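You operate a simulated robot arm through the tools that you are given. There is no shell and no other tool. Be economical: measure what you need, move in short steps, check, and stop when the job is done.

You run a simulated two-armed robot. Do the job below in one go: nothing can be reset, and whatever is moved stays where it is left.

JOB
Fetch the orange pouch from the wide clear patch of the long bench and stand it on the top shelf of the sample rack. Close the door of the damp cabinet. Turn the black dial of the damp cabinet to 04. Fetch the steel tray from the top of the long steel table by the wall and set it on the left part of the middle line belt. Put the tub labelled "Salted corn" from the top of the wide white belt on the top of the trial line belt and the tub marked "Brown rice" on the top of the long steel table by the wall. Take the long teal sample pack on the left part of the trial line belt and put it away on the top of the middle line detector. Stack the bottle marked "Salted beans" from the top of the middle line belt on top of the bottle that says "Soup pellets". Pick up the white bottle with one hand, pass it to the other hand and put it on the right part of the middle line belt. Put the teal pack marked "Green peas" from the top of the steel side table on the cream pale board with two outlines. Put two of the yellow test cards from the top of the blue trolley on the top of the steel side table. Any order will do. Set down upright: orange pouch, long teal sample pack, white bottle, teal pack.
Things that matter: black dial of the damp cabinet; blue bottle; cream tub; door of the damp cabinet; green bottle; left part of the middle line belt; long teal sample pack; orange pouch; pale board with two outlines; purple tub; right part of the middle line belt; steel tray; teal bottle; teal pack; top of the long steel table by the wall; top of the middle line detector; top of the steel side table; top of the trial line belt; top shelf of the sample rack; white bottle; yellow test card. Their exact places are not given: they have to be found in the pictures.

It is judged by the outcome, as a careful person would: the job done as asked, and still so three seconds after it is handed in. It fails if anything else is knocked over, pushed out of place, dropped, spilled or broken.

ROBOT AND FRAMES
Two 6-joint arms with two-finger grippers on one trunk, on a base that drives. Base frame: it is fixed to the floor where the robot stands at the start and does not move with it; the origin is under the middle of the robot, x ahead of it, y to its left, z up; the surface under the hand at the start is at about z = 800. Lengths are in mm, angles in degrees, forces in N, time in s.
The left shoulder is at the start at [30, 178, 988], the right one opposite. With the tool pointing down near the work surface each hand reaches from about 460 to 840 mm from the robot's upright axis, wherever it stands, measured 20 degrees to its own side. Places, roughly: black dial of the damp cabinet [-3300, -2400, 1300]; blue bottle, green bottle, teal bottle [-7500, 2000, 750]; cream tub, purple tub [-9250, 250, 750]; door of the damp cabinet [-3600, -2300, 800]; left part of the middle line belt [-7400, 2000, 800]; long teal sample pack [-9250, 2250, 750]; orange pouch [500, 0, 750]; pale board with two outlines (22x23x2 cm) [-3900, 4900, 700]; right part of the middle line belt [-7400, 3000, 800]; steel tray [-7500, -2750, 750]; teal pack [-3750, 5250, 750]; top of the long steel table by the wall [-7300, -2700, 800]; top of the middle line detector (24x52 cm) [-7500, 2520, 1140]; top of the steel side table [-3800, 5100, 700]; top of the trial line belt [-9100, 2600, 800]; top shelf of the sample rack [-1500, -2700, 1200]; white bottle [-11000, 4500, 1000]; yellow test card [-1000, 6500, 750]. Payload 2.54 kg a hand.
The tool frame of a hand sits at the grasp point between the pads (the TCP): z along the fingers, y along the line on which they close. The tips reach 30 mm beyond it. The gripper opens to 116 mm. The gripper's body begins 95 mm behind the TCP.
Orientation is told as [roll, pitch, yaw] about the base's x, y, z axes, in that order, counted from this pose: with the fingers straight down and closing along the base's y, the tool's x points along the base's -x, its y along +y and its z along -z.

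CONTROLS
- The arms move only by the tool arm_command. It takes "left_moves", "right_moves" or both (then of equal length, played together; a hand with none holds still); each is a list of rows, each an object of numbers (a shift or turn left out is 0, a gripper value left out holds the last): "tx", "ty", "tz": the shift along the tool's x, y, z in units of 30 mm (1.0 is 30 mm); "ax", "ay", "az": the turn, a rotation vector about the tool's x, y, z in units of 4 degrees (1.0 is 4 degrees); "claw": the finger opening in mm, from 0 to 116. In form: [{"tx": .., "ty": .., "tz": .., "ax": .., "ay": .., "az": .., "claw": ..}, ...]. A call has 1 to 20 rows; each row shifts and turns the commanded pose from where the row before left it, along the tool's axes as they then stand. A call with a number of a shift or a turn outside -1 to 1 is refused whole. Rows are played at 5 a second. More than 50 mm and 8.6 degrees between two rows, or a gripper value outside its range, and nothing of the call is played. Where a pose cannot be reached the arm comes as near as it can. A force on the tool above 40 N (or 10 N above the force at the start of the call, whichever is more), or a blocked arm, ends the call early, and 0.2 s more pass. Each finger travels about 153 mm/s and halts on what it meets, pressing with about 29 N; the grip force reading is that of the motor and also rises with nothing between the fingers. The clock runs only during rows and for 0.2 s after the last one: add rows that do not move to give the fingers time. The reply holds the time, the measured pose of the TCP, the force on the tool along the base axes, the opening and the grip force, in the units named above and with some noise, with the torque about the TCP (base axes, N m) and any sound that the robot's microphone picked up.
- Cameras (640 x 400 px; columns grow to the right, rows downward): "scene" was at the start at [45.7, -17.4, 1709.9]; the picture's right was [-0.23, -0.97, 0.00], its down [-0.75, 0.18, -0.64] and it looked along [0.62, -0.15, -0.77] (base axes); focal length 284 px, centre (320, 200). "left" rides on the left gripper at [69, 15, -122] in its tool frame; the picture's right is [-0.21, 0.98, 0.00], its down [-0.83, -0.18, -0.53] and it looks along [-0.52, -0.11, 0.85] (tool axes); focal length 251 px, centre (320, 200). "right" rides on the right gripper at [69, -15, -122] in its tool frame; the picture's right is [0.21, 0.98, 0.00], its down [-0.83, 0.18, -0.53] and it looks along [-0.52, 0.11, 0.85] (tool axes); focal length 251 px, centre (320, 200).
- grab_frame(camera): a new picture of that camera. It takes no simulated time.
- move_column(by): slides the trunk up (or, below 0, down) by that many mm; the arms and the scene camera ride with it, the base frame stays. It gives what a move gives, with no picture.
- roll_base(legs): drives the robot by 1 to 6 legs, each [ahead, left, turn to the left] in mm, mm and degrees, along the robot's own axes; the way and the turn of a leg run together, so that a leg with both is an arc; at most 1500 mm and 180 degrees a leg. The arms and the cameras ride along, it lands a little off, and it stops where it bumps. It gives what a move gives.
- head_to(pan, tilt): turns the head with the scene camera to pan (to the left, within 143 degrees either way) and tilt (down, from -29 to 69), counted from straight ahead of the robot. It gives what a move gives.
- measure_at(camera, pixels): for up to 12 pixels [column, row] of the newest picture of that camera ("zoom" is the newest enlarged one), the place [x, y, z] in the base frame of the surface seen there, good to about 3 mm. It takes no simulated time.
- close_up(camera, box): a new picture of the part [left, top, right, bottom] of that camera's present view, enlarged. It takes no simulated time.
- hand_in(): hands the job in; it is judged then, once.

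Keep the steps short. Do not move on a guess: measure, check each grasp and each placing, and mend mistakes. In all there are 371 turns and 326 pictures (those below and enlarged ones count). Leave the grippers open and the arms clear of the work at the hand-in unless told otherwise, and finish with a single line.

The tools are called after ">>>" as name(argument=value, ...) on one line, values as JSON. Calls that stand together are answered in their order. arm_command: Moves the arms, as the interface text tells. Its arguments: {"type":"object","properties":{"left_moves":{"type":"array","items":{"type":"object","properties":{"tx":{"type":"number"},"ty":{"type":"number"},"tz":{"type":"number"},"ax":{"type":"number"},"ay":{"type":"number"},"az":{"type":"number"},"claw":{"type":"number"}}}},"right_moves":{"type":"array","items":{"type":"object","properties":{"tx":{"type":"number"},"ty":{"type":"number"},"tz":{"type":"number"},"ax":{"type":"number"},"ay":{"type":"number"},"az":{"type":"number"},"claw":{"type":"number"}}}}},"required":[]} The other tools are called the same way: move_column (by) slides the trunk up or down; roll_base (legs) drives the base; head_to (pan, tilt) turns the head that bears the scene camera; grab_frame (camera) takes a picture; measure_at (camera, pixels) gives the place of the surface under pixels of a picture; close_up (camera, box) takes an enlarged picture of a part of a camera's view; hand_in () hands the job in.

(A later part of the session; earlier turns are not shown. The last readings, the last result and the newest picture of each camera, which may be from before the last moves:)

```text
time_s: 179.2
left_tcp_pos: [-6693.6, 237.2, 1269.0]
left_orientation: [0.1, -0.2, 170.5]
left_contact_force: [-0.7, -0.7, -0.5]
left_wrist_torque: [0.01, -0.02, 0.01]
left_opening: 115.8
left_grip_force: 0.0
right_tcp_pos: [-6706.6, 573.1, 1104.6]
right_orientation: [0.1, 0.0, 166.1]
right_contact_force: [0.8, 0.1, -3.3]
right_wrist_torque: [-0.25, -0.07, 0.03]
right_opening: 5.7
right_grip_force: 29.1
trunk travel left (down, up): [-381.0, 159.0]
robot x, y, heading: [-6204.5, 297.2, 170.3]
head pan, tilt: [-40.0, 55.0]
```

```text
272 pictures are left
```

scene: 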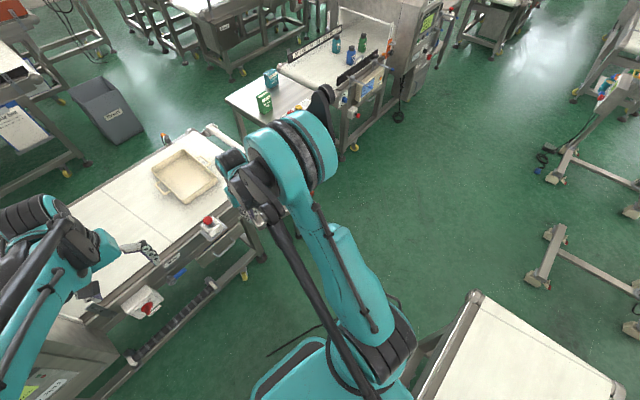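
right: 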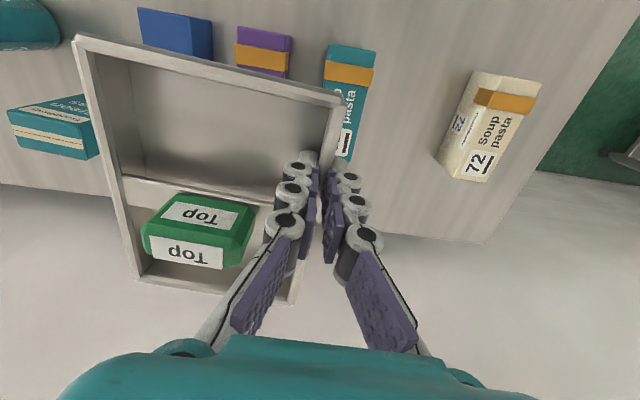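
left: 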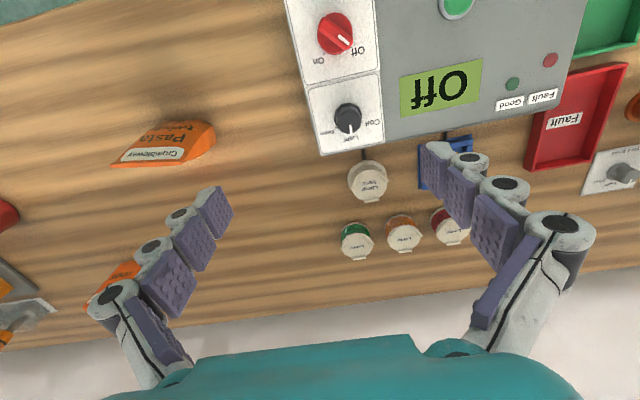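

I touched a white-topped cart. I'll measure the gap between it and the near line.

>>> measure_at(camera="scene", pixels=[[472, 296], [410, 395], [625, 395], [260, 255], [240, 280], [420, 100], [400, 115], [355, 145], [528, 285], [345, 95], [480, 310]])

```text
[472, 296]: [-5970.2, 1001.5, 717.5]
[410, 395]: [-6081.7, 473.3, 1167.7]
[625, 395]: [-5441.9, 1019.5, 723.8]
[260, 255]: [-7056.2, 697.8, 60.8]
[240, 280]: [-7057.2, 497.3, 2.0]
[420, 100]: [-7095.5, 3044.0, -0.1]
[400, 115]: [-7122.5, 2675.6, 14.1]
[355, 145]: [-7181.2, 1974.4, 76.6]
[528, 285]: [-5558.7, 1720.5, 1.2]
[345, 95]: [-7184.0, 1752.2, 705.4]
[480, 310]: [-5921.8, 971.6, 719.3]
```

The gap is fine if the robot keeps to x≈-6480. I'll re-square, move in and then go sideways.

>>> roll_base(legs=[[0, 100, 0], [0, 0, 9.6], [265, 0, 0]])

>>> roll_base(legs=[[0, -1400, 0], [0, -250, 0]])

>>> head_to(pan=0, tilt=42)

>>> grab_frame(camera="scene")

```text
time_s: 182.5
left_tcp_pos: [-6955.2, 53.9, 1267.5]
left_orientation: [0.1, -0.1, -179.7]
left_contact_force: [-0.7, -0.2, 0.1]
left_wrist_torque: [-0.02, 0.0, 0.0]
left_opening: 115.9
left_grip_force: 0.0
right_tcp_pos: [-7026.2, 382.8, 1105.4]
right_orientation: [0.1, 0.0, 175.8]
right_contact_force: [-0.2, 0.5, -3.8]
right_wrist_torque: [-0.23, -0.13, -0.01]
right_opening: 5.8
right_grip_force: 28.9
trunk travel left (down, up): [-381.0, 159.0]
robot x, y, heading: [-6483.5, 196.2, -179.9]
head pan, tilt: [-40.0, 55.0]
```

```text
time_s: 190.9
left_tcp_pos: [-6970.6, 1697.9, 1267.2]
left_orientation: [0.0, -0.1, -178.1]
left_contact_force: [-0.4, 0.4, -0.8]
left_wrist_torque: [-0.03, 0.0, 0.03]
left_opening: 115.8
left_grip_force: 0.1
right_tcp_pos: [-7049.5, 2025.1, 1104.2]
right_orientation: [0.0, 0.0, 177.3]
right_contact_force: [-0.2, 0.4, -3.5]
right_wrist_torque: [-0.2, -0.1, 0.01]
right_opening: 6.0
right_grip_force: 29.3
trunk travel left (down, up): [-381.0, 159.0]
robot x, y, heading: [-6502.4, 1850.7, -178.7]
head pan, tilt: [-40.0, 55.0]
```

```text
time_s: 192.0
left_tcp_pos: [-6970.7, 1697.2, 1267.7]
left_orientation: [0.2, 0.0, -178.2]
left_contact_force: [-0.3, 0.6, 0.4]
left_wrist_torque: [-0.01, -0.01, 0.01]
left_opening: 116.1
left_grip_force: 0.1
right_tcp_pos: [-7050.3, 2026.1, 1104.2]
right_orientation: [0.2, 0.0, 177.4]
right_contact_force: [-0.6, -0.3, -3.2]
right_wrist_torque: [-0.24, -0.13, 0.01]
right_opening: 6.0
right_grip_force: 29.0
trunk travel left (down, up): [-381.0, 159.0]
robot x, y, heading: [-6502.4, 1852.1, -178.3]
head pan, tilt: [0.0, 42.0]
```

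```text
271 pictures are left
```

scene: 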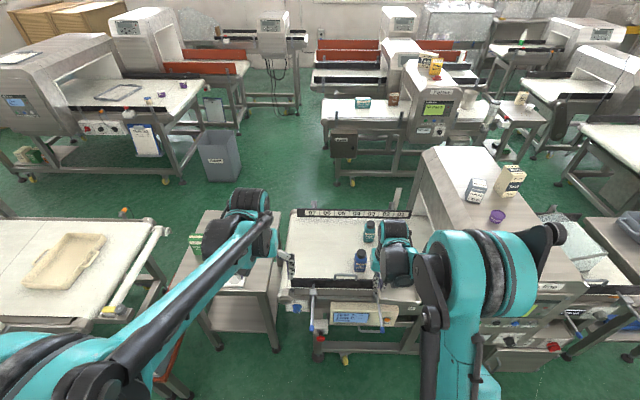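

I see the middle line's left belt with free space at (320,240). I'll measure it.

>>> measure_at(camera="scene", pixels=[[292, 225], [290, 280], [320, 245], [340, 225], [385, 285], [360, 262], [370, 235], [320, 272], [340, 215], [345, 280], [320, 300], [425, 225]])

>>> close_up(camera="scene", box=[260, 180, 460, 340])

```text
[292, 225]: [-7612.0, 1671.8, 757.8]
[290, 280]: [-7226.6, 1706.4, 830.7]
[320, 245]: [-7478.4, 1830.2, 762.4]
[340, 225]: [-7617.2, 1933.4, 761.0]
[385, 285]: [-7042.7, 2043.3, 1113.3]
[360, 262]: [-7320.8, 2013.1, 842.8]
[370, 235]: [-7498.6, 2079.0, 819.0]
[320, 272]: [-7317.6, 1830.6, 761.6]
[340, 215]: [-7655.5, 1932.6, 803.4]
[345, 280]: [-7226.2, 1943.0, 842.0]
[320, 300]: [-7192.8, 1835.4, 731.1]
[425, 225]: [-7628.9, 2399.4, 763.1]
```

```text
2.50 times, centred on (360, 260) of scene
```

zoom: 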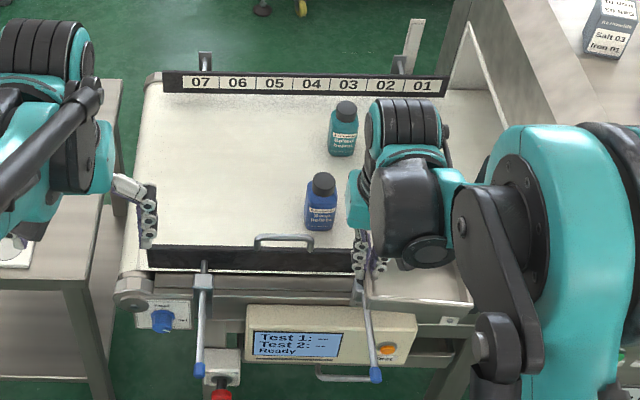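

Belt surface is z=762, between rails at x=-7230 and -7650. I'll place the tray near (-7437,1788). First I'll drive closer.

>>> roll_base(legs=[[0, 240, -1.7], [200, 0, 0]])

>>> grab_frame(camera="right")

>>> grab_frame(camera="scene")

```text
time_s: 195.0
left_tcp_pos: [-7173.2, 1468.7, 1267.8]
left_orientation: [0.1, 0.0, -179.7]
left_contact_force: [0.1, 0.0, 0.0]
left_wrist_torque: [0.02, -0.04, 0.02]
left_opening: 116.1
left_grip_force: 0.0
right_tcp_pos: [-7245.6, 1798.2, 1104.2]
right_orientation: [0.1, 0.1, 175.9]
right_contact_force: [-0.9, -0.5, -4.0]
right_wrist_torque: [-0.23, -0.11, 0.01]
right_opening: 5.8
right_grip_force: 28.6
trunk travel left (down, up): [-381.0, 159.0]
robot x, y, heading: [-6704.7, 1609.0, -180.3]
head pan, tilt: [0.0, 42.0]
```

```text
269 pictures are left
```

right: 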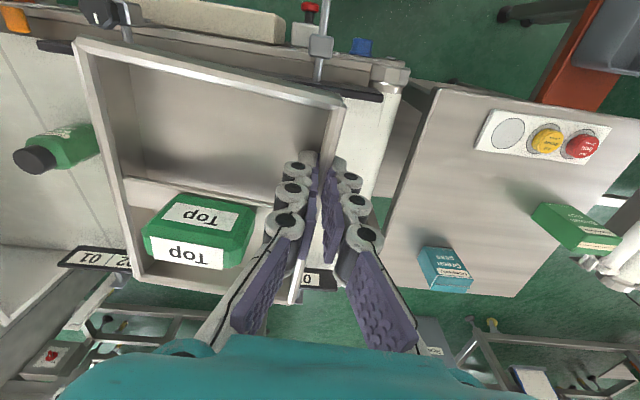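

```text
268 pictures are left
```

scene: 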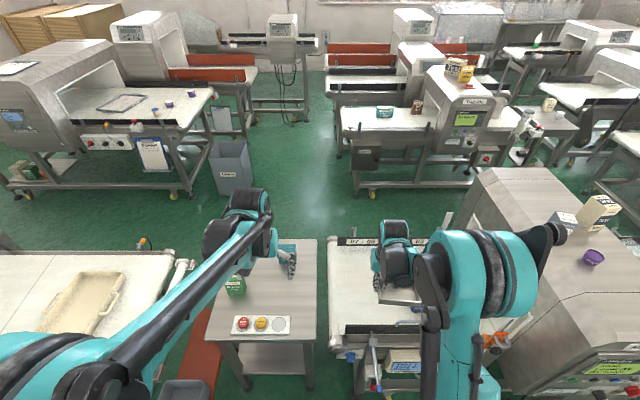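

I'll reach in over the belt and straighten.

>>> arm_command(right_moves=[{"tx": -0.9, "ty": 0.35}, {"tx": -0.9, "ty": 0.35}, {"tx": -0.9, "ty": 0.35}, {"tx": -0.9, "ty": 0.35}, {"tx": -0.9, "ty": 0.35}, {"tx": -0.9, "ty": 0.35}, {"az": -0.5}, {"az": -0.5}, {}])

>>> move_column(by=-190)

>>> grab_frame(camera="right")

```text
time_s: 197.0
left_tcp_pos: [-7174.4, 1468.7, 1267.9]
left_orientation: [0.1, -0.1, -179.6]
left_contact_force: [-0.3, 0.1, 0.4]
left_wrist_torque: [0.01, 0.03, 0.01]
left_opening: 115.9
left_grip_force: 0.0
right_tcp_pos: [-7410.5, 1746.5, 1103.4]
right_orientation: [0.1, 0.0, 179.9]
right_contact_force: [-0.3, -0.4, -3.3]
right_wrist_torque: [-0.2, -0.13, -0.02]
right_opening: 6.0
right_grip_force: 29.2
trunk travel left (down, up): [-381.0, 159.0]
robot x, y, heading: [-6699.2, 1609.5, -180.0]
head pan, tilt: [0.0, 42.0]
```

```text
time_s: 199.1
left_tcp_pos: [-7173.4, 1469.9, 1078.8]
left_orientation: [0.1, -0.2, -179.7]
left_contact_force: [-0.1, 1.0, 0.1]
left_wrist_torque: [0.01, -0.02, -0.05]
left_opening: 116.0
left_grip_force: 0.1
right_tcp_pos: [-7409.9, 1747.0, 913.7]
right_orientation: [0.1, 0.0, 180.0]
right_contact_force: [-0.3, 0.4, -3.9]
right_wrist_torque: [-0.19, -0.12, 0.0]
right_opening: 6.1
right_grip_force: 29.4
trunk travel left (down, up): [-191.0, 349.0]
robot x, y, heading: [-6705.6, 1609.9, -179.9]
head pan, tilt: [0.0, 42.0]
```

```text
267 pictures are left
```

right: 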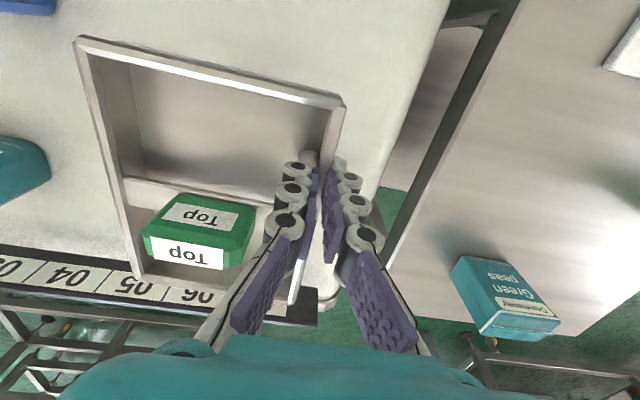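

Placement is clear. Descending to contact.

>>> arm_command(right_moves=[{"tz": 0.9}, {"tz": 0.9}, {"tz": 0.9}, {"tz": 0.7}, {"tz": 0.15}, {"tz": 0.1}, {"tz": 0.1}, {"tz": 0.05}, {}])

```text
time_s: 201.1
left_tcp_pos: [-7172.6, 1470.2, 1079.2]
left_orientation: [0.1, -0.1, -179.6]
left_contact_force: [-0.7, 0.4, 0.0]
left_wrist_torque: [0.02, 0.02, 0.0]
left_opening: 116.0
left_grip_force: 0.0
right_tcp_pos: [-7410.0, 1745.1, 800.8]
right_orientation: [0.0, -0.1, 179.9]
right_contact_force: [0.6, -1.8, 4.9]
right_wrist_torque: [-0.04, 0.81, 0.08]
right_opening: 6.2
right_grip_force: 29.0
trunk travel left (down, up): [-191.0, 349.0]
robot x, y, heading: [-6700.5, 1609.3, -179.9]
head pan, tilt: [0.0, 42.0]
```

Contact. I'll open the fingers a little, lift and check.

>>> arm_command(right_moves=[{"claw": 15}, {"claw": 25}, {"claw": 25}, {"tz": -0.6}, {"tz": -1}, {"tz": -1}, {"tz": -1}, {"tz": -1}, {"tz": -1}])

>>> grab_frame(camera="right")

```text
time_s: 203.1
left_tcp_pos: [-7171.0, 1469.2, 1079.5]
left_orientation: [0.1, -0.1, -179.6]
left_contact_force: [-0.4, 0.3, 0.2]
left_wrist_torque: [-0.01, 0.01, -0.01]
left_opening: 116.3
left_grip_force: 0.1
right_tcp_pos: [-7409.7, 1748.3, 968.2]
right_orientation: [0.1, 0.0, 179.9]
right_contact_force: [0.9, 0.8, -0.5]
right_wrist_torque: [-0.04, 0.02, 0.0]
right_opening: 25.2
right_grip_force: 0.0
trunk travel left (down, up): [-191.0, 349.0]
robot x, y, heading: [-6702.6, 1610.8, -180.1]
head pan, tilt: [0.0, 42.0]
```

```text
266 pictures are left
```

right: 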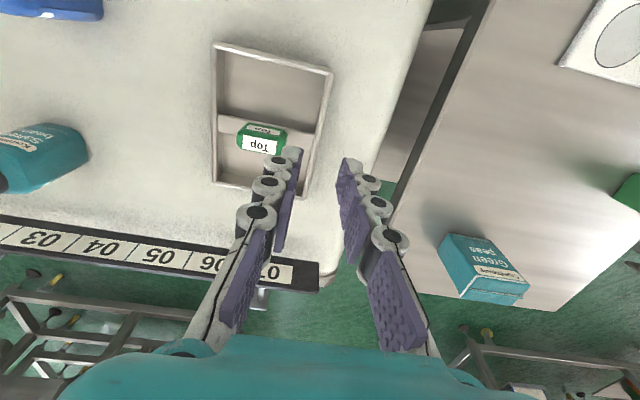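

The tray is set. Now the bottles: I'll raise the hand, retract, shift the robot right and look at the labels.

>>> arm_command(right_moves=[{"tz": -1, "claw": 116}, {"tz": -1}, {"tz": -1}, {"tx": 1, "tz": -1}, {"tx": 1}, {"tx": 1}, {"tx": 1}, {"tx": 1}, {"tx": 1}])

>>> roll_base(legs=[[0, -330, 0]])

>>> head_to(pan=-10, tilt=50)

>>> grab_frame(camera="scene")

>>> grab_frame(camera="right")

```text
time_s: 205.1
left_tcp_pos: [-7172.0, 1469.4, 1077.4]
left_orientation: [0.1, -0.1, -179.7]
left_contact_force: [-0.1, 0.2, 0.6]
left_wrist_torque: [0.02, 0.04, 0.01]
left_opening: 116.1
left_grip_force: 0.1
right_tcp_pos: [-7229.5, 1745.2, 1090.2]
right_orientation: [0.0, -0.1, 179.9]
right_contact_force: [0.5, -0.5, -1.0]
right_wrist_torque: [0.0, 0.01, 0.0]
right_opening: 116.1
right_grip_force: 0.0
trunk travel left (down, up): [-191.0, 349.0]
robot x, y, heading: [-6703.0, 1611.4, -179.8]
head pan, tilt: [0.0, 42.0]
```

```text
time_s: 207.2
left_tcp_pos: [-7172.6, 1800.6, 1078.2]
left_orientation: [0.2, -0.1, -179.6]
left_contact_force: [0.2, 0.7, -0.1]
left_wrist_torque: [-0.03, -0.04, -0.01]
left_opening: 116.2
left_grip_force: 0.0
right_tcp_pos: [-7230.4, 2076.9, 1089.2]
right_orientation: [0.4, -0.1, 180.0]
right_contact_force: [-0.1, 0.3, -0.5]
right_wrist_torque: [-0.05, 0.02, 0.0]
right_opening: 116.1
right_grip_force: 0.1
trunk travel left (down, up): [-191.0, 349.0]
robot x, y, heading: [-6704.6, 1942.9, -179.7]
head pan, tilt: [0.0, 42.0]
```

```text
time_s: 208.0
left_tcp_pos: [-7173.0, 1799.5, 1077.4]
left_orientation: [0.1, -0.1, -179.7]
left_contact_force: [0.5, -0.4, -0.9]
left_wrist_torque: [0.02, -0.08, 0.01]
left_opening: 116.1
left_grip_force: 0.1
right_tcp_pos: [-7231.9, 2076.6, 1088.4]
right_orientation: [0.1, 0.0, 179.9]
right_contact_force: [0.4, -0.8, -0.2]
right_wrist_torque: [0.01, -0.02, -0.01]
right_opening: 115.9
right_grip_force: 0.1
trunk travel left (down, up): [-191.0, 349.0]
robot x, y, heading: [-6700.7, 1942.2, -179.9]
head pan, tilt: [-10.0, 50.0]
```

```text
265 pictures are left
```

scene: 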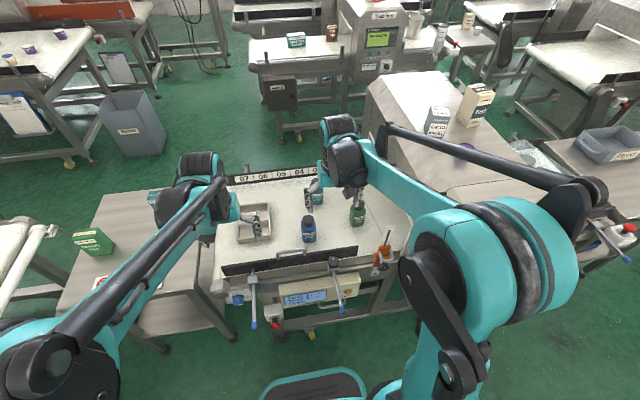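

```text
264 pictures are left
```

right: 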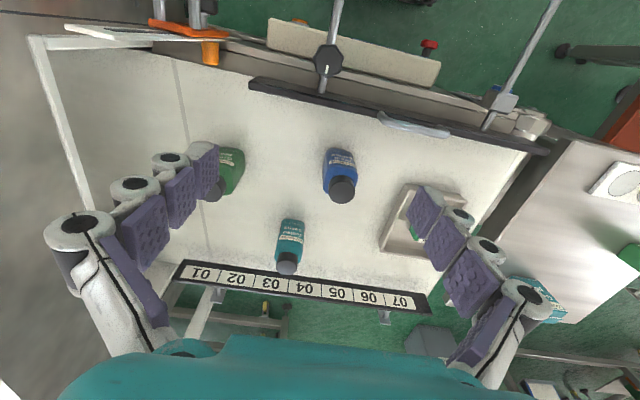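

>>> close_up(camera="scene", box=[270, 170, 400, 260])

>>> measure_at(camera="right", pixels=[[343, 190], [338, 160], [340, 178], [286, 263], [290, 235], [212, 190], [230, 165], [237, 150], [330, 120], [410, 218]])

```text
4.44 times, centred on (335, 215) of scene
```

zoom: 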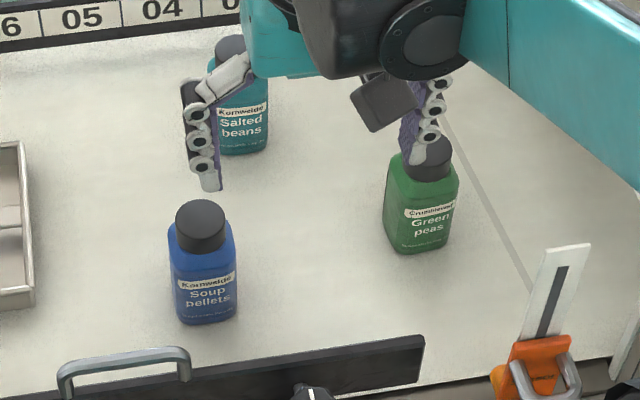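

```text
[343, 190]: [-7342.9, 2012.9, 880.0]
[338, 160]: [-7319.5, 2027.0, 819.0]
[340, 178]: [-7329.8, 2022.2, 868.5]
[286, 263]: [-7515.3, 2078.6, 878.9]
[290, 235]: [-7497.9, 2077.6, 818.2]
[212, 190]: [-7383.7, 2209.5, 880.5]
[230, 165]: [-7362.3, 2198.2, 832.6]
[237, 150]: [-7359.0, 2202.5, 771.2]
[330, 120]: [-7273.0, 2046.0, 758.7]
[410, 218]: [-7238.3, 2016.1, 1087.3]
```

Teal is "Salted beans" (-7513,2079) and blue is "Soup pellets" (-7340,2013). I'll move the base 45 mm ahead, then the hand above the teal bottle.

>>> roll_base(legs=[[45, 0, 0]])

>>> arm_command(right_moves=[{"tx": -1}, {"tx": -1}, {"tx": -1}, {"tx": -1}, {"tx": -1}, {"tx": -1}, {"tx": -1}, {"tx": -0.8}, {}])

>>> grab_frame(camera="right")

```text
time_s: 208.9
left_tcp_pos: [-7219.4, 1800.4, 1076.1]
left_orientation: [0.1, 0.1, -179.6]
left_contact_force: [-0.9, -0.5, -0.6]
left_wrist_torque: [0.02, -0.1, -0.02]
left_opening: 115.8
left_grip_force: 0.0
right_tcp_pos: [-7278.2, 2074.4, 1088.5]
right_orientation: [0.1, 0.0, 179.9]
right_contact_force: [-1.1, -0.2, -0.2]
right_wrist_torque: [0.01, -0.09, 0.04]
right_opening: 116.0
right_grip_force: 0.1
trunk travel left (down, up): [-191.0, 349.0]
robot x, y, heading: [-6746.0, 1940.8, -179.7]
head pan, tilt: [-10.0, 50.0]
```

```text
time_s: 210.9
left_tcp_pos: [-7215.6, 1799.4, 1079.6]
left_orientation: [0.1, -0.1, -179.6]
left_contact_force: [0.8, -1.2, -0.1]
left_wrist_torque: [0.02, 0.03, -0.03]
left_opening: 116.0
left_grip_force: 0.0
right_tcp_pos: [-7509.2, 2075.5, 1091.3]
right_orientation: [0.1, 0.0, 180.0]
right_contact_force: [-0.4, 0.3, -0.7]
right_wrist_torque: [-0.01, 0.01, 0.0]
right_opening: 115.8
right_grip_force: 0.1
trunk travel left (down, up): [-191.0, 349.0]
robot x, y, heading: [-6746.2, 1945.6, -179.8]
head pan, tilt: [-10.0, 50.0]
```

```text
262 pictures are left
```

right: 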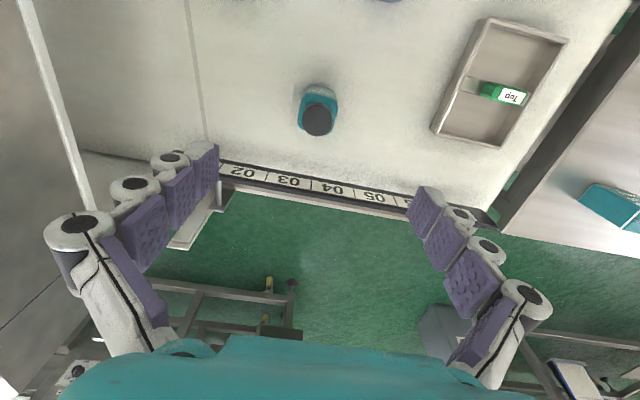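

>>> close_up(camera="right", box=[280, 70, 360, 150])

```text
5.00 times, centred on (320, 110) of right
```

zoom: 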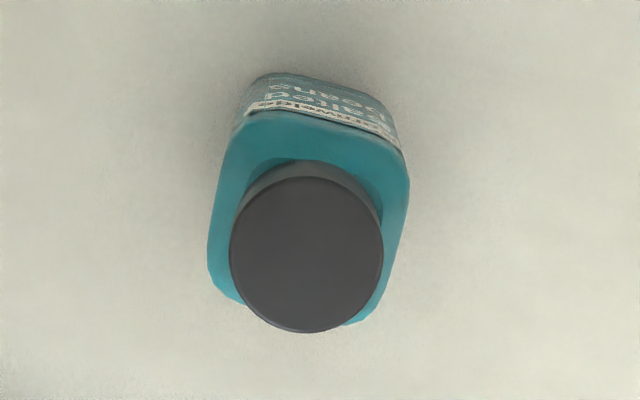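

>>> measure_at(camera="zoom", pixels=[[306, 255], [236, 255], [377, 255], [306, 325], [306, 185], [225, 190], [402, 190], [290, 120], [360, 130]])

```text
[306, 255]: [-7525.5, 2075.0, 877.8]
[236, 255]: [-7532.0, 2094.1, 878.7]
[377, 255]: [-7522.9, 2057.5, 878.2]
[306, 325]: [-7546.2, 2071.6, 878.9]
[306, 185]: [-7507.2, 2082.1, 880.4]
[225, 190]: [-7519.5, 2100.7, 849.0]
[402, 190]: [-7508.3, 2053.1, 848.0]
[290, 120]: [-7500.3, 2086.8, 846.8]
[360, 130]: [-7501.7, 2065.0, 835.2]
```

The teal bottle's cap centre is (-7527,2076) and its body is ~48 mm across y. I'll descend and grip the body at z≈815.

>>> arm_command(right_moves=[{"tx": -0.57, "claw": 90}, {"tz": 1}, {"tz": 1}, {"tz": 1}, {"tz": 1}, {"tz": 1}, {"tz": 1}, {"tz": 1}, {"tz": 1}, {"tz": 1}, {"tz": 0.2}, {}, {"claw": 30}, {"claw": 30}, {"claw": 30}])

>>> grab_frame(camera="right")

```text
time_s: 214.1
left_tcp_pos: [-7219.1, 1800.2, 1078.3]
left_orientation: [0.1, -0.1, -179.7]
left_contact_force: [0.2, -0.4, 0.4]
left_wrist_torque: [-0.02, 0.0, 0.04]
left_opening: 115.9
left_grip_force: 0.0
right_tcp_pos: [-7524.6, 2075.8, 811.9]
right_orientation: [0.1, 0.1, 180.0]
right_contact_force: [0.4, -0.5, -0.6]
right_wrist_torque: [-0.02, -0.04, -0.02]
right_opening: 51.9
right_grip_force: 28.8
trunk travel left (down, up): [-191.0, 349.0]
robot x, y, heading: [-6750.6, 1943.7, -179.9]
head pan, tilt: [-10.0, 50.0]
```

```text
260 pictures are left
```

right: 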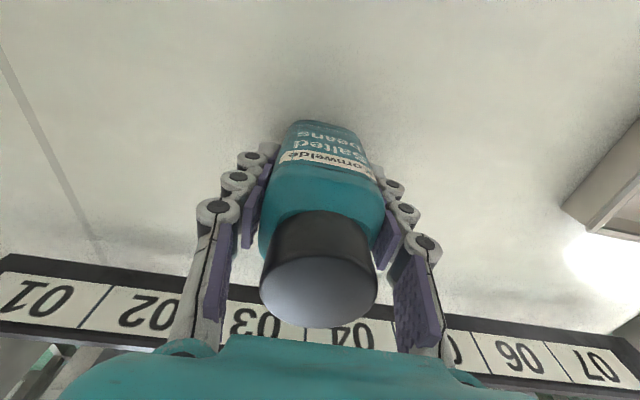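

Gripped (52 mm). I'll lift 170 mm and re-measure the blue bottle's cap.

>>> arm_command(right_moves=[{"tz": -0.5}, {"tz": -1}, {"tz": -1}, {"tz": -1}, {"tz": -1}, {"tz": -1}, {"tz": -1}])

>>> close_up(camera="scene", box=[270, 190, 350, 260])

>>> grab_frame(camera="left")

```text
time_s: 215.7
left_tcp_pos: [-7218.6, 1798.9, 1078.9]
left_orientation: [0.0, -0.1, -179.7]
left_contact_force: [-0.1, -0.6, -0.7]
left_wrist_torque: [-0.01, 0.01, 0.0]
left_opening: 115.9
left_grip_force: 0.0
right_tcp_pos: [-7526.3, 2077.4, 1009.1]
right_orientation: [0.0, 0.0, 179.9]
right_contact_force: [-0.2, -0.1, -2.1]
right_wrist_torque: [0.01, 0.02, -0.01]
right_opening: 52.4
right_grip_force: 29.2
trunk travel left (down, up): [-191.0, 349.0]
robot x, y, heading: [-6749.8, 1941.9, -179.8]
head pan, tilt: [-10.0, 50.0]
```

```text
5.71 times, centred on (310, 225) of scene
```

zoom: 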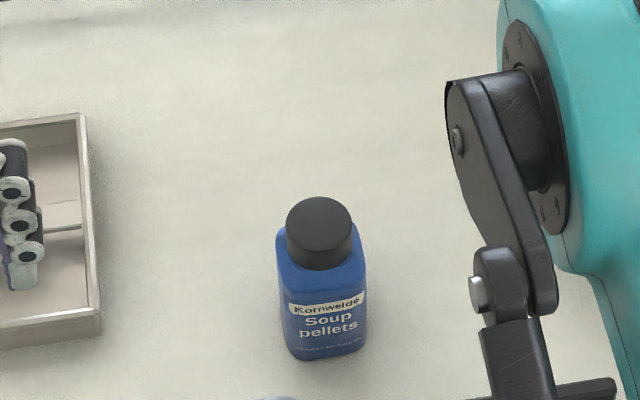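

```text
258 pictures are left
```

left: 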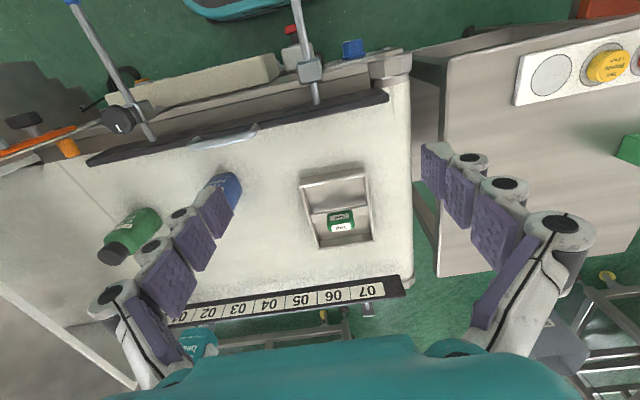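

>>> measure_at(camera="zoom", pixels=[[320, 222], [290, 222], [348, 222], [318, 200], [318, 245], [296, 240], [342, 240], [300, 210]])

```text
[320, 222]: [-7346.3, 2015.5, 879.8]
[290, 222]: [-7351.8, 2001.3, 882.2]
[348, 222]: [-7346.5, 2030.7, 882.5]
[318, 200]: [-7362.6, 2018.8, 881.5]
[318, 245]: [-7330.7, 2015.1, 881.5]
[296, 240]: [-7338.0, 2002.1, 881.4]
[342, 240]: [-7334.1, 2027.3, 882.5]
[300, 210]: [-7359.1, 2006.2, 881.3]
```

The blue cap centre is (-7346,2016), top z≈881. I'll carry the teal bottle above it.

>>> arm_command(right_moves=[{"tx": 1, "ty": 0.35}, {"tx": 1, "ty": 0.35}, {"tx": 1, "ty": 0.35}, {"tx": 1, "ty": 0.35}, {"tx": 1, "ty": 0.35}, {"tx": 1.0, "ty": 0.3}, {}])

>>> grab_frame(camera="right")

>>> close_up(camera="scene", box=[250, 130, 390, 270])

```text
time_s: 217.3
left_tcp_pos: [-7218.3, 1801.0, 1077.5]
left_orientation: [0.1, 0.0, -179.6]
left_contact_force: [-0.7, -0.4, -0.1]
left_wrist_torque: [-0.02, -0.01, -0.01]
left_opening: 116.1
left_grip_force: 0.1
right_tcp_pos: [-7347.2, 2015.4, 1007.6]
right_orientation: [0.1, 0.0, 180.0]
right_contact_force: [-0.8, -0.1, -1.2]
right_wrist_torque: [0.01, -0.04, -0.01]
right_opening: 52.1
right_grip_force: 29.2
trunk travel left (down, up): [-191.0, 349.0]
robot x, y, heading: [-6748.0, 1941.2, -179.7]
head pan, tilt: [-10.0, 50.0]
```

```text
257 pictures are left
```

right: 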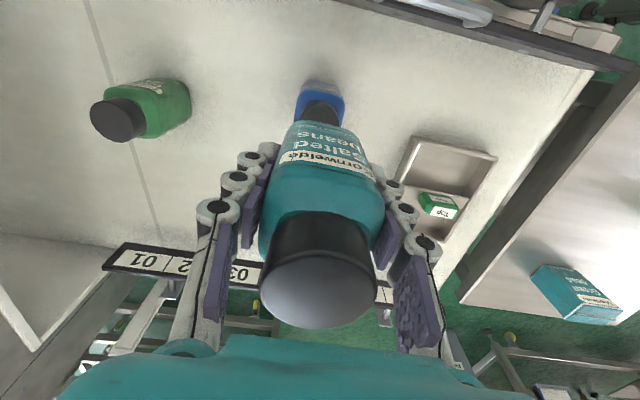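

```text
2.86 times, centred on (320, 200) of scene
```

zoom: 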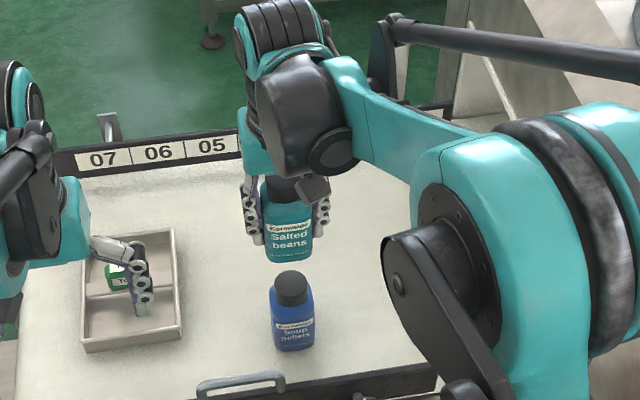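

>>> measure_at(camera="right", pixels=[[318, 290], [266, 283], [372, 296], [316, 322], [320, 262], [290, 160], [360, 172], [305, 122]])

```text
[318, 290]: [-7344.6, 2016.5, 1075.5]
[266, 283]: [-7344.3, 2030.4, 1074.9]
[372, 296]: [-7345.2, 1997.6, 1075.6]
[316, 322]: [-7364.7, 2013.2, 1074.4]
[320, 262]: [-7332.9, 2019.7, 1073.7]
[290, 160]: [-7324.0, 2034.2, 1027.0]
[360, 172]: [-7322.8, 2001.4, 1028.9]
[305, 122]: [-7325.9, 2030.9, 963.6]
```

Alignment is within 2 mm. Descending gently to contact near TCP z≈931.

>>> arm_command(right_moves=[{"tx": 0.05, "ty": -0.03}, {"tz": 0.8}, {"tz": 0.8}, {"tz": 0.75}, {"tz": 0.05}, {"tz": 0.05}, {"tz": 0.05}, {}])

```text
time_s: 219.1
left_tcp_pos: [-7218.7, 1799.9, 1078.8]
left_orientation: [0.1, -0.1, -179.6]
left_contact_force: [-0.6, 0.8, -0.4]
left_wrist_torque: [0.04, 0.03, 0.0]
left_opening: 116.0
left_grip_force: 0.1
right_tcp_pos: [-7346.4, 2015.1, 932.5]
right_orientation: [0.1, -0.1, 180.0]
right_contact_force: [0.4, -0.3, -0.9]
right_wrist_torque: [0.0, 0.0, 0.02]
right_opening: 52.2
right_grip_force: 29.0
trunk travel left (down, up): [-191.0, 349.0]
robot x, y, heading: [-6753.9, 1942.5, -179.9]
head pan, tilt: [-10.0, 50.0]
```

>>> arm_command(right_moves=[{"tz": 0.04}, {"tz": 0.04}, {"tz": 0.03}, {}])

```text
time_s: 220.1
left_tcp_pos: [-7216.4, 1800.2, 1079.1]
left_orientation: [0.2, -0.1, -179.6]
left_contact_force: [0.3, -0.8, -0.3]
left_wrist_torque: [-0.01, -0.02, -0.02]
left_opening: 115.8
left_grip_force: 0.0
right_tcp_pos: [-7343.9, 2014.7, 931.2]
right_orientation: [0.1, -0.1, 179.8]
right_contact_force: [-4.8, 1.5, 22.9]
right_wrist_torque: [0.12, 0.25, 0.03]
right_opening: 52.6
right_grip_force: 28.6
trunk travel left (down, up): [-191.0, 349.0]
robot x, y, heading: [-6745.7, 1940.4, -179.9]
head pan, tilt: [-10.0, 50.0]
```

Contact. I'll ease off 1 mm, open, lift and check the stack.

>>> arm_command(right_moves=[{"tz": -0.04}, {"claw": 60}, {"claw": 80}, {"claw": 80}, {"tz": -0.5}, {"tz": -1}, {"tz": -1}, {"tz": -1}, {"tz": -1}, {"tz": -1}])

>>> close_up(camera="scene", box=[250, 130, 390, 270])

>>> grab_frame(camera="right")

```text
time_s: 222.3
left_tcp_pos: [-7217.9, 1800.2, 1078.9]
left_orientation: [0.1, -0.1, -179.5]
left_contact_force: [-0.9, 0.0, -0.2]
left_wrist_torque: [0.0, -0.01, -0.03]
left_opening: 116.0
left_grip_force: 0.1
right_tcp_pos: [-7345.3, 2014.9, 1095.9]
right_orientation: [0.1, -0.1, 180.1]
right_contact_force: [0.0, 0.2, 0.3]
right_wrist_torque: [0.0, 0.01, -0.02]
right_opening: 80.2
right_grip_force: 0.2
trunk travel left (down, up): [-191.0, 349.0]
robot x, y, heading: [-6745.9, 1944.4, -179.7]
head pan, tilt: [-10.0, 50.0]
```

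```text
2.86 times, centred on (320, 200) of scene
```

zoom: 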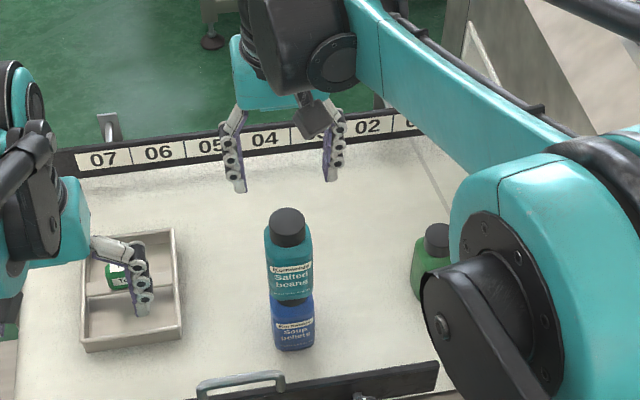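

```text
254 pictures are left
```

right: 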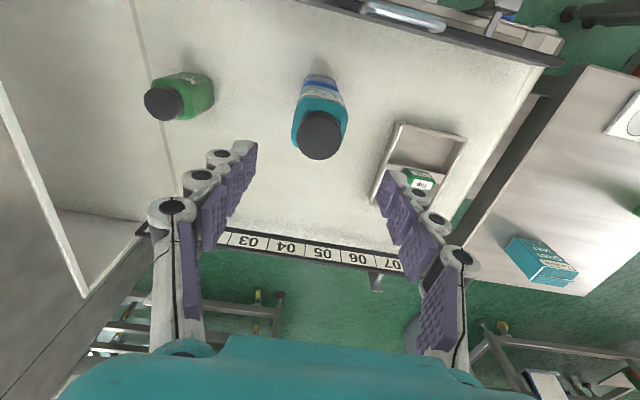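

The stack stands. I'll back off and look to the right to find a way round to the trial line.

>>> roll_base(legs=[[-250, 0, 0]])

>>> move_column(by=300)

>>> head_to(pan=-50, tilt=25)

>>> grab_frame(camera="scene")

>>> head_to(pan=15, tilt=25)

>>> grab_frame(camera="scene")

```text
time_s: 224.1
left_tcp_pos: [-6963.8, 1800.7, 1078.7]
left_orientation: [0.1, -0.1, -179.5]
left_contact_force: [0.6, -0.7, 0.5]
left_wrist_torque: [0.0, 0.04, 0.02]
left_opening: 116.0
left_grip_force: 0.0
right_tcp_pos: [-7092.0, 2014.9, 1096.8]
right_orientation: [0.0, -0.1, -179.9]
right_contact_force: [0.3, -0.1, 0.1]
right_wrist_torque: [-0.01, 0.07, 0.01]
right_opening: 79.9
right_grip_force: 0.1
trunk travel left (down, up): [-191.0, 349.0]
robot x, y, heading: [-6494.3, 1939.7, -179.7]
head pan, tilt: [-10.0, 50.0]
```

```text
time_s: 227.1
left_tcp_pos: [-6964.3, 1799.9, 1378.5]
left_orientation: [0.1, -0.1, -179.4]
left_contact_force: [-1.0, -0.3, 0.1]
left_wrist_torque: [0.01, 0.02, -0.01]
left_opening: 116.0
left_grip_force: 0.0
right_tcp_pos: [-7092.9, 2015.1, 1395.8]
right_orientation: [0.1, 0.0, -180.0]
right_contact_force: [0.7, -0.7, 0.5]
right_wrist_torque: [-0.01, 0.0, -0.01]
right_opening: 80.2
right_grip_force: 0.1
trunk travel left (down, up): [-491.0, 49.0]
robot x, y, heading: [-6495.6, 1946.7, -179.8]
head pan, tilt: [-10.0, 50.0]
```

```text
time_s: 228.2
left_tcp_pos: [-6965.6, 1800.0, 1378.3]
left_orientation: [0.1, 0.0, -179.5]
left_contact_force: [0.0, 0.2, 0.9]
left_wrist_torque: [0.01, -0.01, -0.02]
left_opening: 115.8
left_grip_force: 0.0
right_tcp_pos: [-7092.8, 2015.4, 1395.0]
right_orientation: [0.1, 0.0, -179.9]
right_contact_force: [-1.1, -1.6, 0.5]
right_wrist_torque: [-0.02, 0.0, 0.02]
right_opening: 80.2
right_grip_force: 0.1
trunk travel left (down, up): [-491.0, 49.0]
robot x, y, heading: [-6491.8, 1938.9, -179.9]
head pan, tilt: [-50.0, 25.0]
```

```text
253 pictures are left
```

scene: 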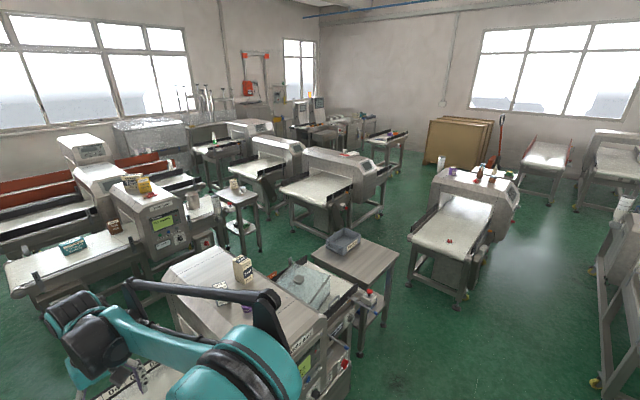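

```text
time_s: 229.5
left_tcp_pos: [-6964.5, 1799.6, 1378.9]
left_orientation: [0.1, -0.1, -179.4]
left_contact_force: [1.1, -0.5, 0.3]
left_wrist_torque: [-0.01, -0.02, -0.02]
left_opening: 115.9
left_grip_force: 0.1
right_tcp_pos: [-7093.7, 2014.0, 1394.9]
right_orientation: [0.1, 0.0, -179.9]
right_contact_force: [-0.1, 0.3, -0.1]
right_wrist_torque: [0.02, -0.02, 0.03]
right_opening: 80.1
right_grip_force: 0.1
trunk travel left (down, up): [-491.0, 49.0]
robot x, y, heading: [-6496.6, 1942.0, -180.0]
head pan, tilt: [15.0, 25.0]
```

```text
252 pictures are left
```

scene: 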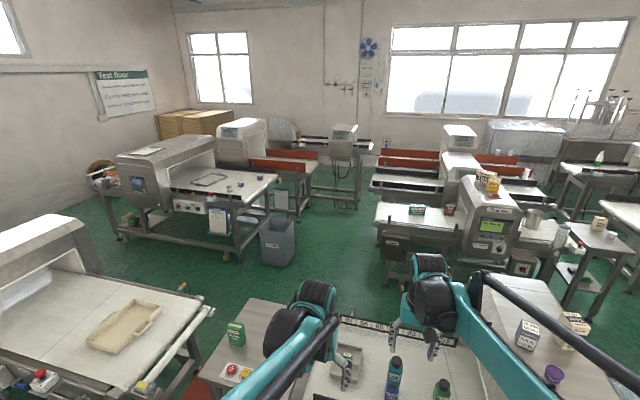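

I'll measure the gaps: between the bin table and the next line, and between the first line and the side table.

>>> measure_at(camera="scene", pixels=[[214, 308], [250, 298], [196, 378], [345, 318], [262, 262], [295, 262], [380, 210], [378, 225], [420, 210], [448, 210], [385, 260], [228, 250]])

>>> head_to(pan=-50, tilt=25)

>>> grab_frame(camera="scene")

>>> measure_at(camera="scene", pixels=[[398, 256], [384, 325], [384, 270], [410, 283], [412, 240], [350, 240], [312, 250], [457, 305], [290, 185], [320, 230], [435, 330], [400, 200]])

```text
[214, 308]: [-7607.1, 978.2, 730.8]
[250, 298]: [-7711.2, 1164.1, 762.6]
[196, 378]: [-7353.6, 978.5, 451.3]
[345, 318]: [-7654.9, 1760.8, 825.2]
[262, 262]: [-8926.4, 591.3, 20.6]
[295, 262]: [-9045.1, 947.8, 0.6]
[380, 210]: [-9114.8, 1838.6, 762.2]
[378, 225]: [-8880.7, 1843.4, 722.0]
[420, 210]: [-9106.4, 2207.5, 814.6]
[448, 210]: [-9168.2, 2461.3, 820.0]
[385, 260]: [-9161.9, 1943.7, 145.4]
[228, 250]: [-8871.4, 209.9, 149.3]
```

```text
time_s: 230.9
left_tcp_pos: [-6965.3, 1799.7, 1378.6]
left_orientation: [0.1, -0.1, -179.4]
left_contact_force: [-0.8, -0.4, 1.0]
left_wrist_torque: [0.0, -0.02, -0.01]
left_opening: 116.0
left_grip_force: 0.1
right_tcp_pos: [-7093.9, 2015.1, 1396.0]
right_orientation: [0.2, 0.0, -179.9]
right_contact_force: [-0.1, 0.7, 0.2]
right_wrist_torque: [0.01, 0.0, 0.04]
right_opening: 80.2
right_grip_force: 0.0
trunk travel left (down, up): [-491.0, 49.0]
robot x, y, heading: [-6493.0, 1946.1, -180.1]
head pan, tilt: [-50.0, 25.0]
```

```text
251 pictures are left
```

scene: 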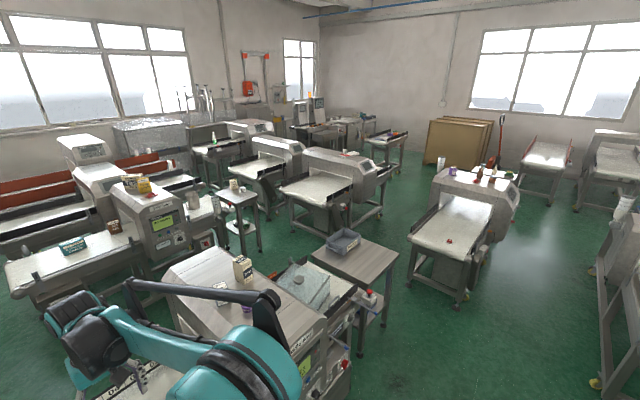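

```text
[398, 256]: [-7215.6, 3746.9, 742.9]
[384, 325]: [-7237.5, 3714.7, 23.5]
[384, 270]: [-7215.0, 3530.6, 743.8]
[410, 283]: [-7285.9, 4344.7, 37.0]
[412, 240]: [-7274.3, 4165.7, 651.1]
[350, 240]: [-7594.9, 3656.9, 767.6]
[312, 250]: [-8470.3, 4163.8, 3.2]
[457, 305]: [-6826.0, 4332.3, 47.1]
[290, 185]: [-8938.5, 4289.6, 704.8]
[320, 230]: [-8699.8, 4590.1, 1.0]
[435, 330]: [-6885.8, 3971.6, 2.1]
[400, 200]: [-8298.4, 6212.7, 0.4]
```

The only passage is the south corridor. I'll back up slightly, then go sideways south at x≈-6450, checking on the way.

>>> roll_base(legs=[[40, 0, 0], [0, 1450, 0], [0, 1450, 0]])

```text
time_s: 245.5
left_tcp_pos: [-6949.1, -1137.1, 1379.3]
left_orientation: [0.0, -0.1, -178.2]
left_contact_force: [0.6, -0.4, -0.2]
left_wrist_torque: [0.01, 0.0, 0.0]
left_opening: 116.0
left_grip_force: 0.1
right_tcp_pos: [-7081.0, -925.9, 1396.3]
right_orientation: [0.2, 0.1, -178.8]
right_contact_force: [0.0, 0.2, 0.6]
right_wrist_torque: [0.0, -0.03, 0.0]
right_opening: 79.9
right_grip_force: 0.0
trunk travel left (down, up): [-491.0, 49.0]
robot x, y, heading: [-6484.1, -983.7, -178.2]
head pan, tilt: [-50.0, 25.0]
```

>>> roll_base(legs=[[0, 0, -1.8], [0, 1065, 0]])

>>> head_to(pan=0, tilt=35)

>>> grab_frame(camera="scene")

```text
time_s: 251.5
left_tcp_pos: [-6952.5, -2220.4, 1378.0]
left_orientation: [0.1, -0.2, -179.5]
left_contact_force: [0.7, 0.3, 0.8]
left_wrist_torque: [-0.01, 0.02, 0.03]
left_opening: 116.3
left_grip_force: 0.1
right_tcp_pos: [-7079.5, -2004.9, 1395.9]
right_orientation: [0.0, 0.1, -179.9]
right_contact_force: [-0.5, 0.3, 0.7]
right_wrist_torque: [-0.02, -0.01, -0.02]
right_opening: 80.0
right_grip_force: 0.1
trunk travel left (down, up): [-491.0, 49.0]
robot x, y, heading: [-6481.7, -2077.6, -179.4]
head pan, tilt: [-50.0, 25.0]
```

```text
time_s: 252.7
left_tcp_pos: [-6952.1, -2219.2, 1377.4]
left_orientation: [0.0, -0.1, -179.5]
left_contact_force: [-0.6, 0.7, -0.1]
left_wrist_torque: [-0.02, 0.02, 0.01]
left_opening: 115.9
left_grip_force: 0.0
right_tcp_pos: [-7079.6, -2004.7, 1395.8]
right_orientation: [0.1, 0.0, -179.9]
right_contact_force: [0.1, 0.8, -0.1]
right_wrist_torque: [0.01, 0.0, 0.02]
right_opening: 80.1
right_grip_force: 0.1
trunk travel left (down, up): [-491.0, 49.0]
robot x, y, heading: [-6482.0, -2074.5, -180.0]
head pan, tilt: [0.0, 35.0]
```

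```text
250 pictures are left
```

scene: 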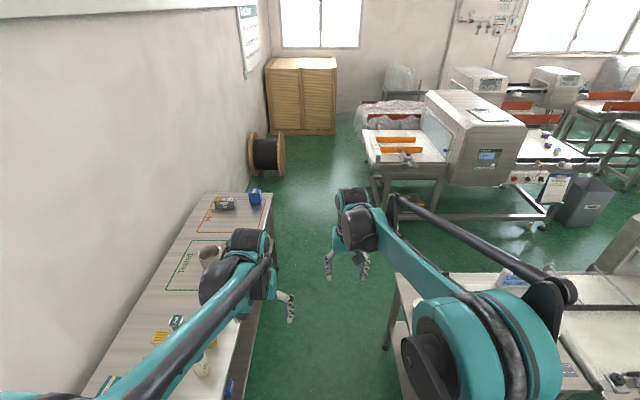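

The corridor is clear. I'll measure its edges.

>>> measure_at(camera="scene", pixels=[[268, 230], [240, 370], [397, 285], [385, 345], [372, 165], [350, 190]])

```text
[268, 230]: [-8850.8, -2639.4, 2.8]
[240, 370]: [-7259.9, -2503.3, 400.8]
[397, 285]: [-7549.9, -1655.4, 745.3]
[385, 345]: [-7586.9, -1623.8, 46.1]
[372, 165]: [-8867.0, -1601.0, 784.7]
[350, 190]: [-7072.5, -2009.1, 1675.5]
```

>>> roll_base(legs=[[1450, 0, 0], [330, 0, 0]])

>>> head_to(pan=-90, tilt=30)

>>> grab_frame(camera="scene")

```text
time_s: 261.7
left_tcp_pos: [-8747.8, -2237.6, 1378.2]
left_orientation: [0.2, 0.0, -179.3]
left_contact_force: [0.4, 1.4, 0.4]
left_wrist_torque: [0.05, 0.03, 0.02]
left_opening: 115.8
left_grip_force: 0.1
right_tcp_pos: [-8875.9, -2023.8, 1395.7]
right_orientation: [0.2, 0.1, -179.7]
right_contact_force: [0.1, 0.9, 0.1]
right_wrist_torque: [-0.01, 0.05, 0.0]
right_opening: 80.0
right_grip_force: 0.1
trunk travel left (down, up): [-491.0, 49.0]
robot x, y, heading: [-8280.3, -2087.5, -179.3]
head pan, tilt: [0.0, 35.0]
```

```text
time_s: 263.4
left_tcp_pos: [-8748.5, -2236.5, 1379.3]
left_orientation: [0.1, -0.2, -179.4]
left_contact_force: [0.5, 0.3, -0.2]
left_wrist_torque: [0.0, 0.02, -0.03]
left_opening: 116.1
left_grip_force: 0.1
right_tcp_pos: [-8876.6, -2022.7, 1394.9]
right_orientation: [0.0, -0.1, -179.7]
right_contact_force: [0.5, 0.5, -0.7]
right_wrist_torque: [0.01, -0.02, -0.01]
right_opening: 80.1
right_grip_force: 0.1
trunk travel left (down, up): [-491.0, 49.0]
robot x, y, heading: [-8277.8, -2094.1, -179.4]
head pan, tilt: [-90.0, 30.0]
```

```text
249 pictures are left
```

scene: 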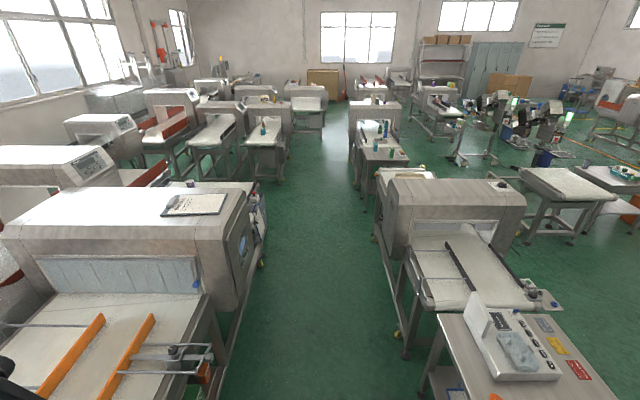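

>>> measure_at(camera="scene", pixels=[[262, 262], [213, 350], [378, 240], [400, 335], [428, 395], [252, 200], [282, 160], [355, 150], [290, 150], [215, 385], [360, 180]])

```text
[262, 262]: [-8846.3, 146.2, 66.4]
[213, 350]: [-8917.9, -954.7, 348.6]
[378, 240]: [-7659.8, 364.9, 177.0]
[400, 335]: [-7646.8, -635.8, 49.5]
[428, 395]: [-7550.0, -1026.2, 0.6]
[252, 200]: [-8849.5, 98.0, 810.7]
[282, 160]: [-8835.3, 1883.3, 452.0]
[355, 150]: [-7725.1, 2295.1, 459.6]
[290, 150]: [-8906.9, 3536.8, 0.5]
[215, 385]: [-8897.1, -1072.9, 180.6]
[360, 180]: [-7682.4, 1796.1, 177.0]
```

The aisle is 1180 mm wide, centred at x≈-8250. I'll drive up it sideways to the tubs near y≈250.

>>> roll_base(legs=[[0, 0, -0.6], [0, -1400, 0], [0, -900, 0]])

>>> head_to(pan=0, tilt=40)

>>> grab_frame(camera="scene")

```text
time_s: 274.9
left_tcp_pos: [-8775.4, 42.7, 1377.5]
left_orientation: [0.1, 0.0, -178.6]
left_contact_force: [-0.4, -0.5, 0.9]
left_wrist_torque: [-0.01, 0.0, 0.02]
left_opening: 116.0
left_grip_force: 0.1
right_tcp_pos: [-8907.0, 255.0, 1395.7]
right_orientation: [0.1, 0.0, -178.9]
right_contact_force: [-0.1, -0.4, 0.1]
right_wrist_torque: [0.0, -0.01, 0.01]
right_opening: 80.0
right_grip_force: 0.1
trunk travel left (down, up): [-491.0, 49.0]
robot x, y, heading: [-8305.5, 190.4, -178.7]
head pan, tilt: [-90.0, 30.0]
```

```text
time_s: 276.6
left_tcp_pos: [-8774.1, 42.4, 1377.5]
left_orientation: [0.1, 0.0, -178.6]
left_contact_force: [-0.3, -0.4, 0.0]
left_wrist_torque: [0.02, -0.03, 0.0]
left_opening: 115.9
left_grip_force: 0.0
right_tcp_pos: [-8906.6, 255.2, 1395.6]
right_orientation: [0.1, 0.0, -179.0]
right_contact_force: [1.2, -0.8, 1.1]
right_wrist_torque: [0.03, 0.0, 0.0]
right_opening: 80.0
right_grip_force: 0.1
trunk travel left (down, up): [-491.0, 49.0]
robot x, y, heading: [-8307.9, 192.9, -178.9]
head pan, tilt: [0.0, 40.0]
```

```text
248 pictures are left
```

scene: 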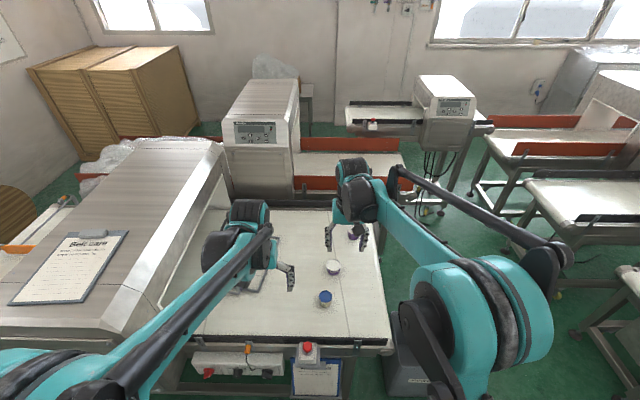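

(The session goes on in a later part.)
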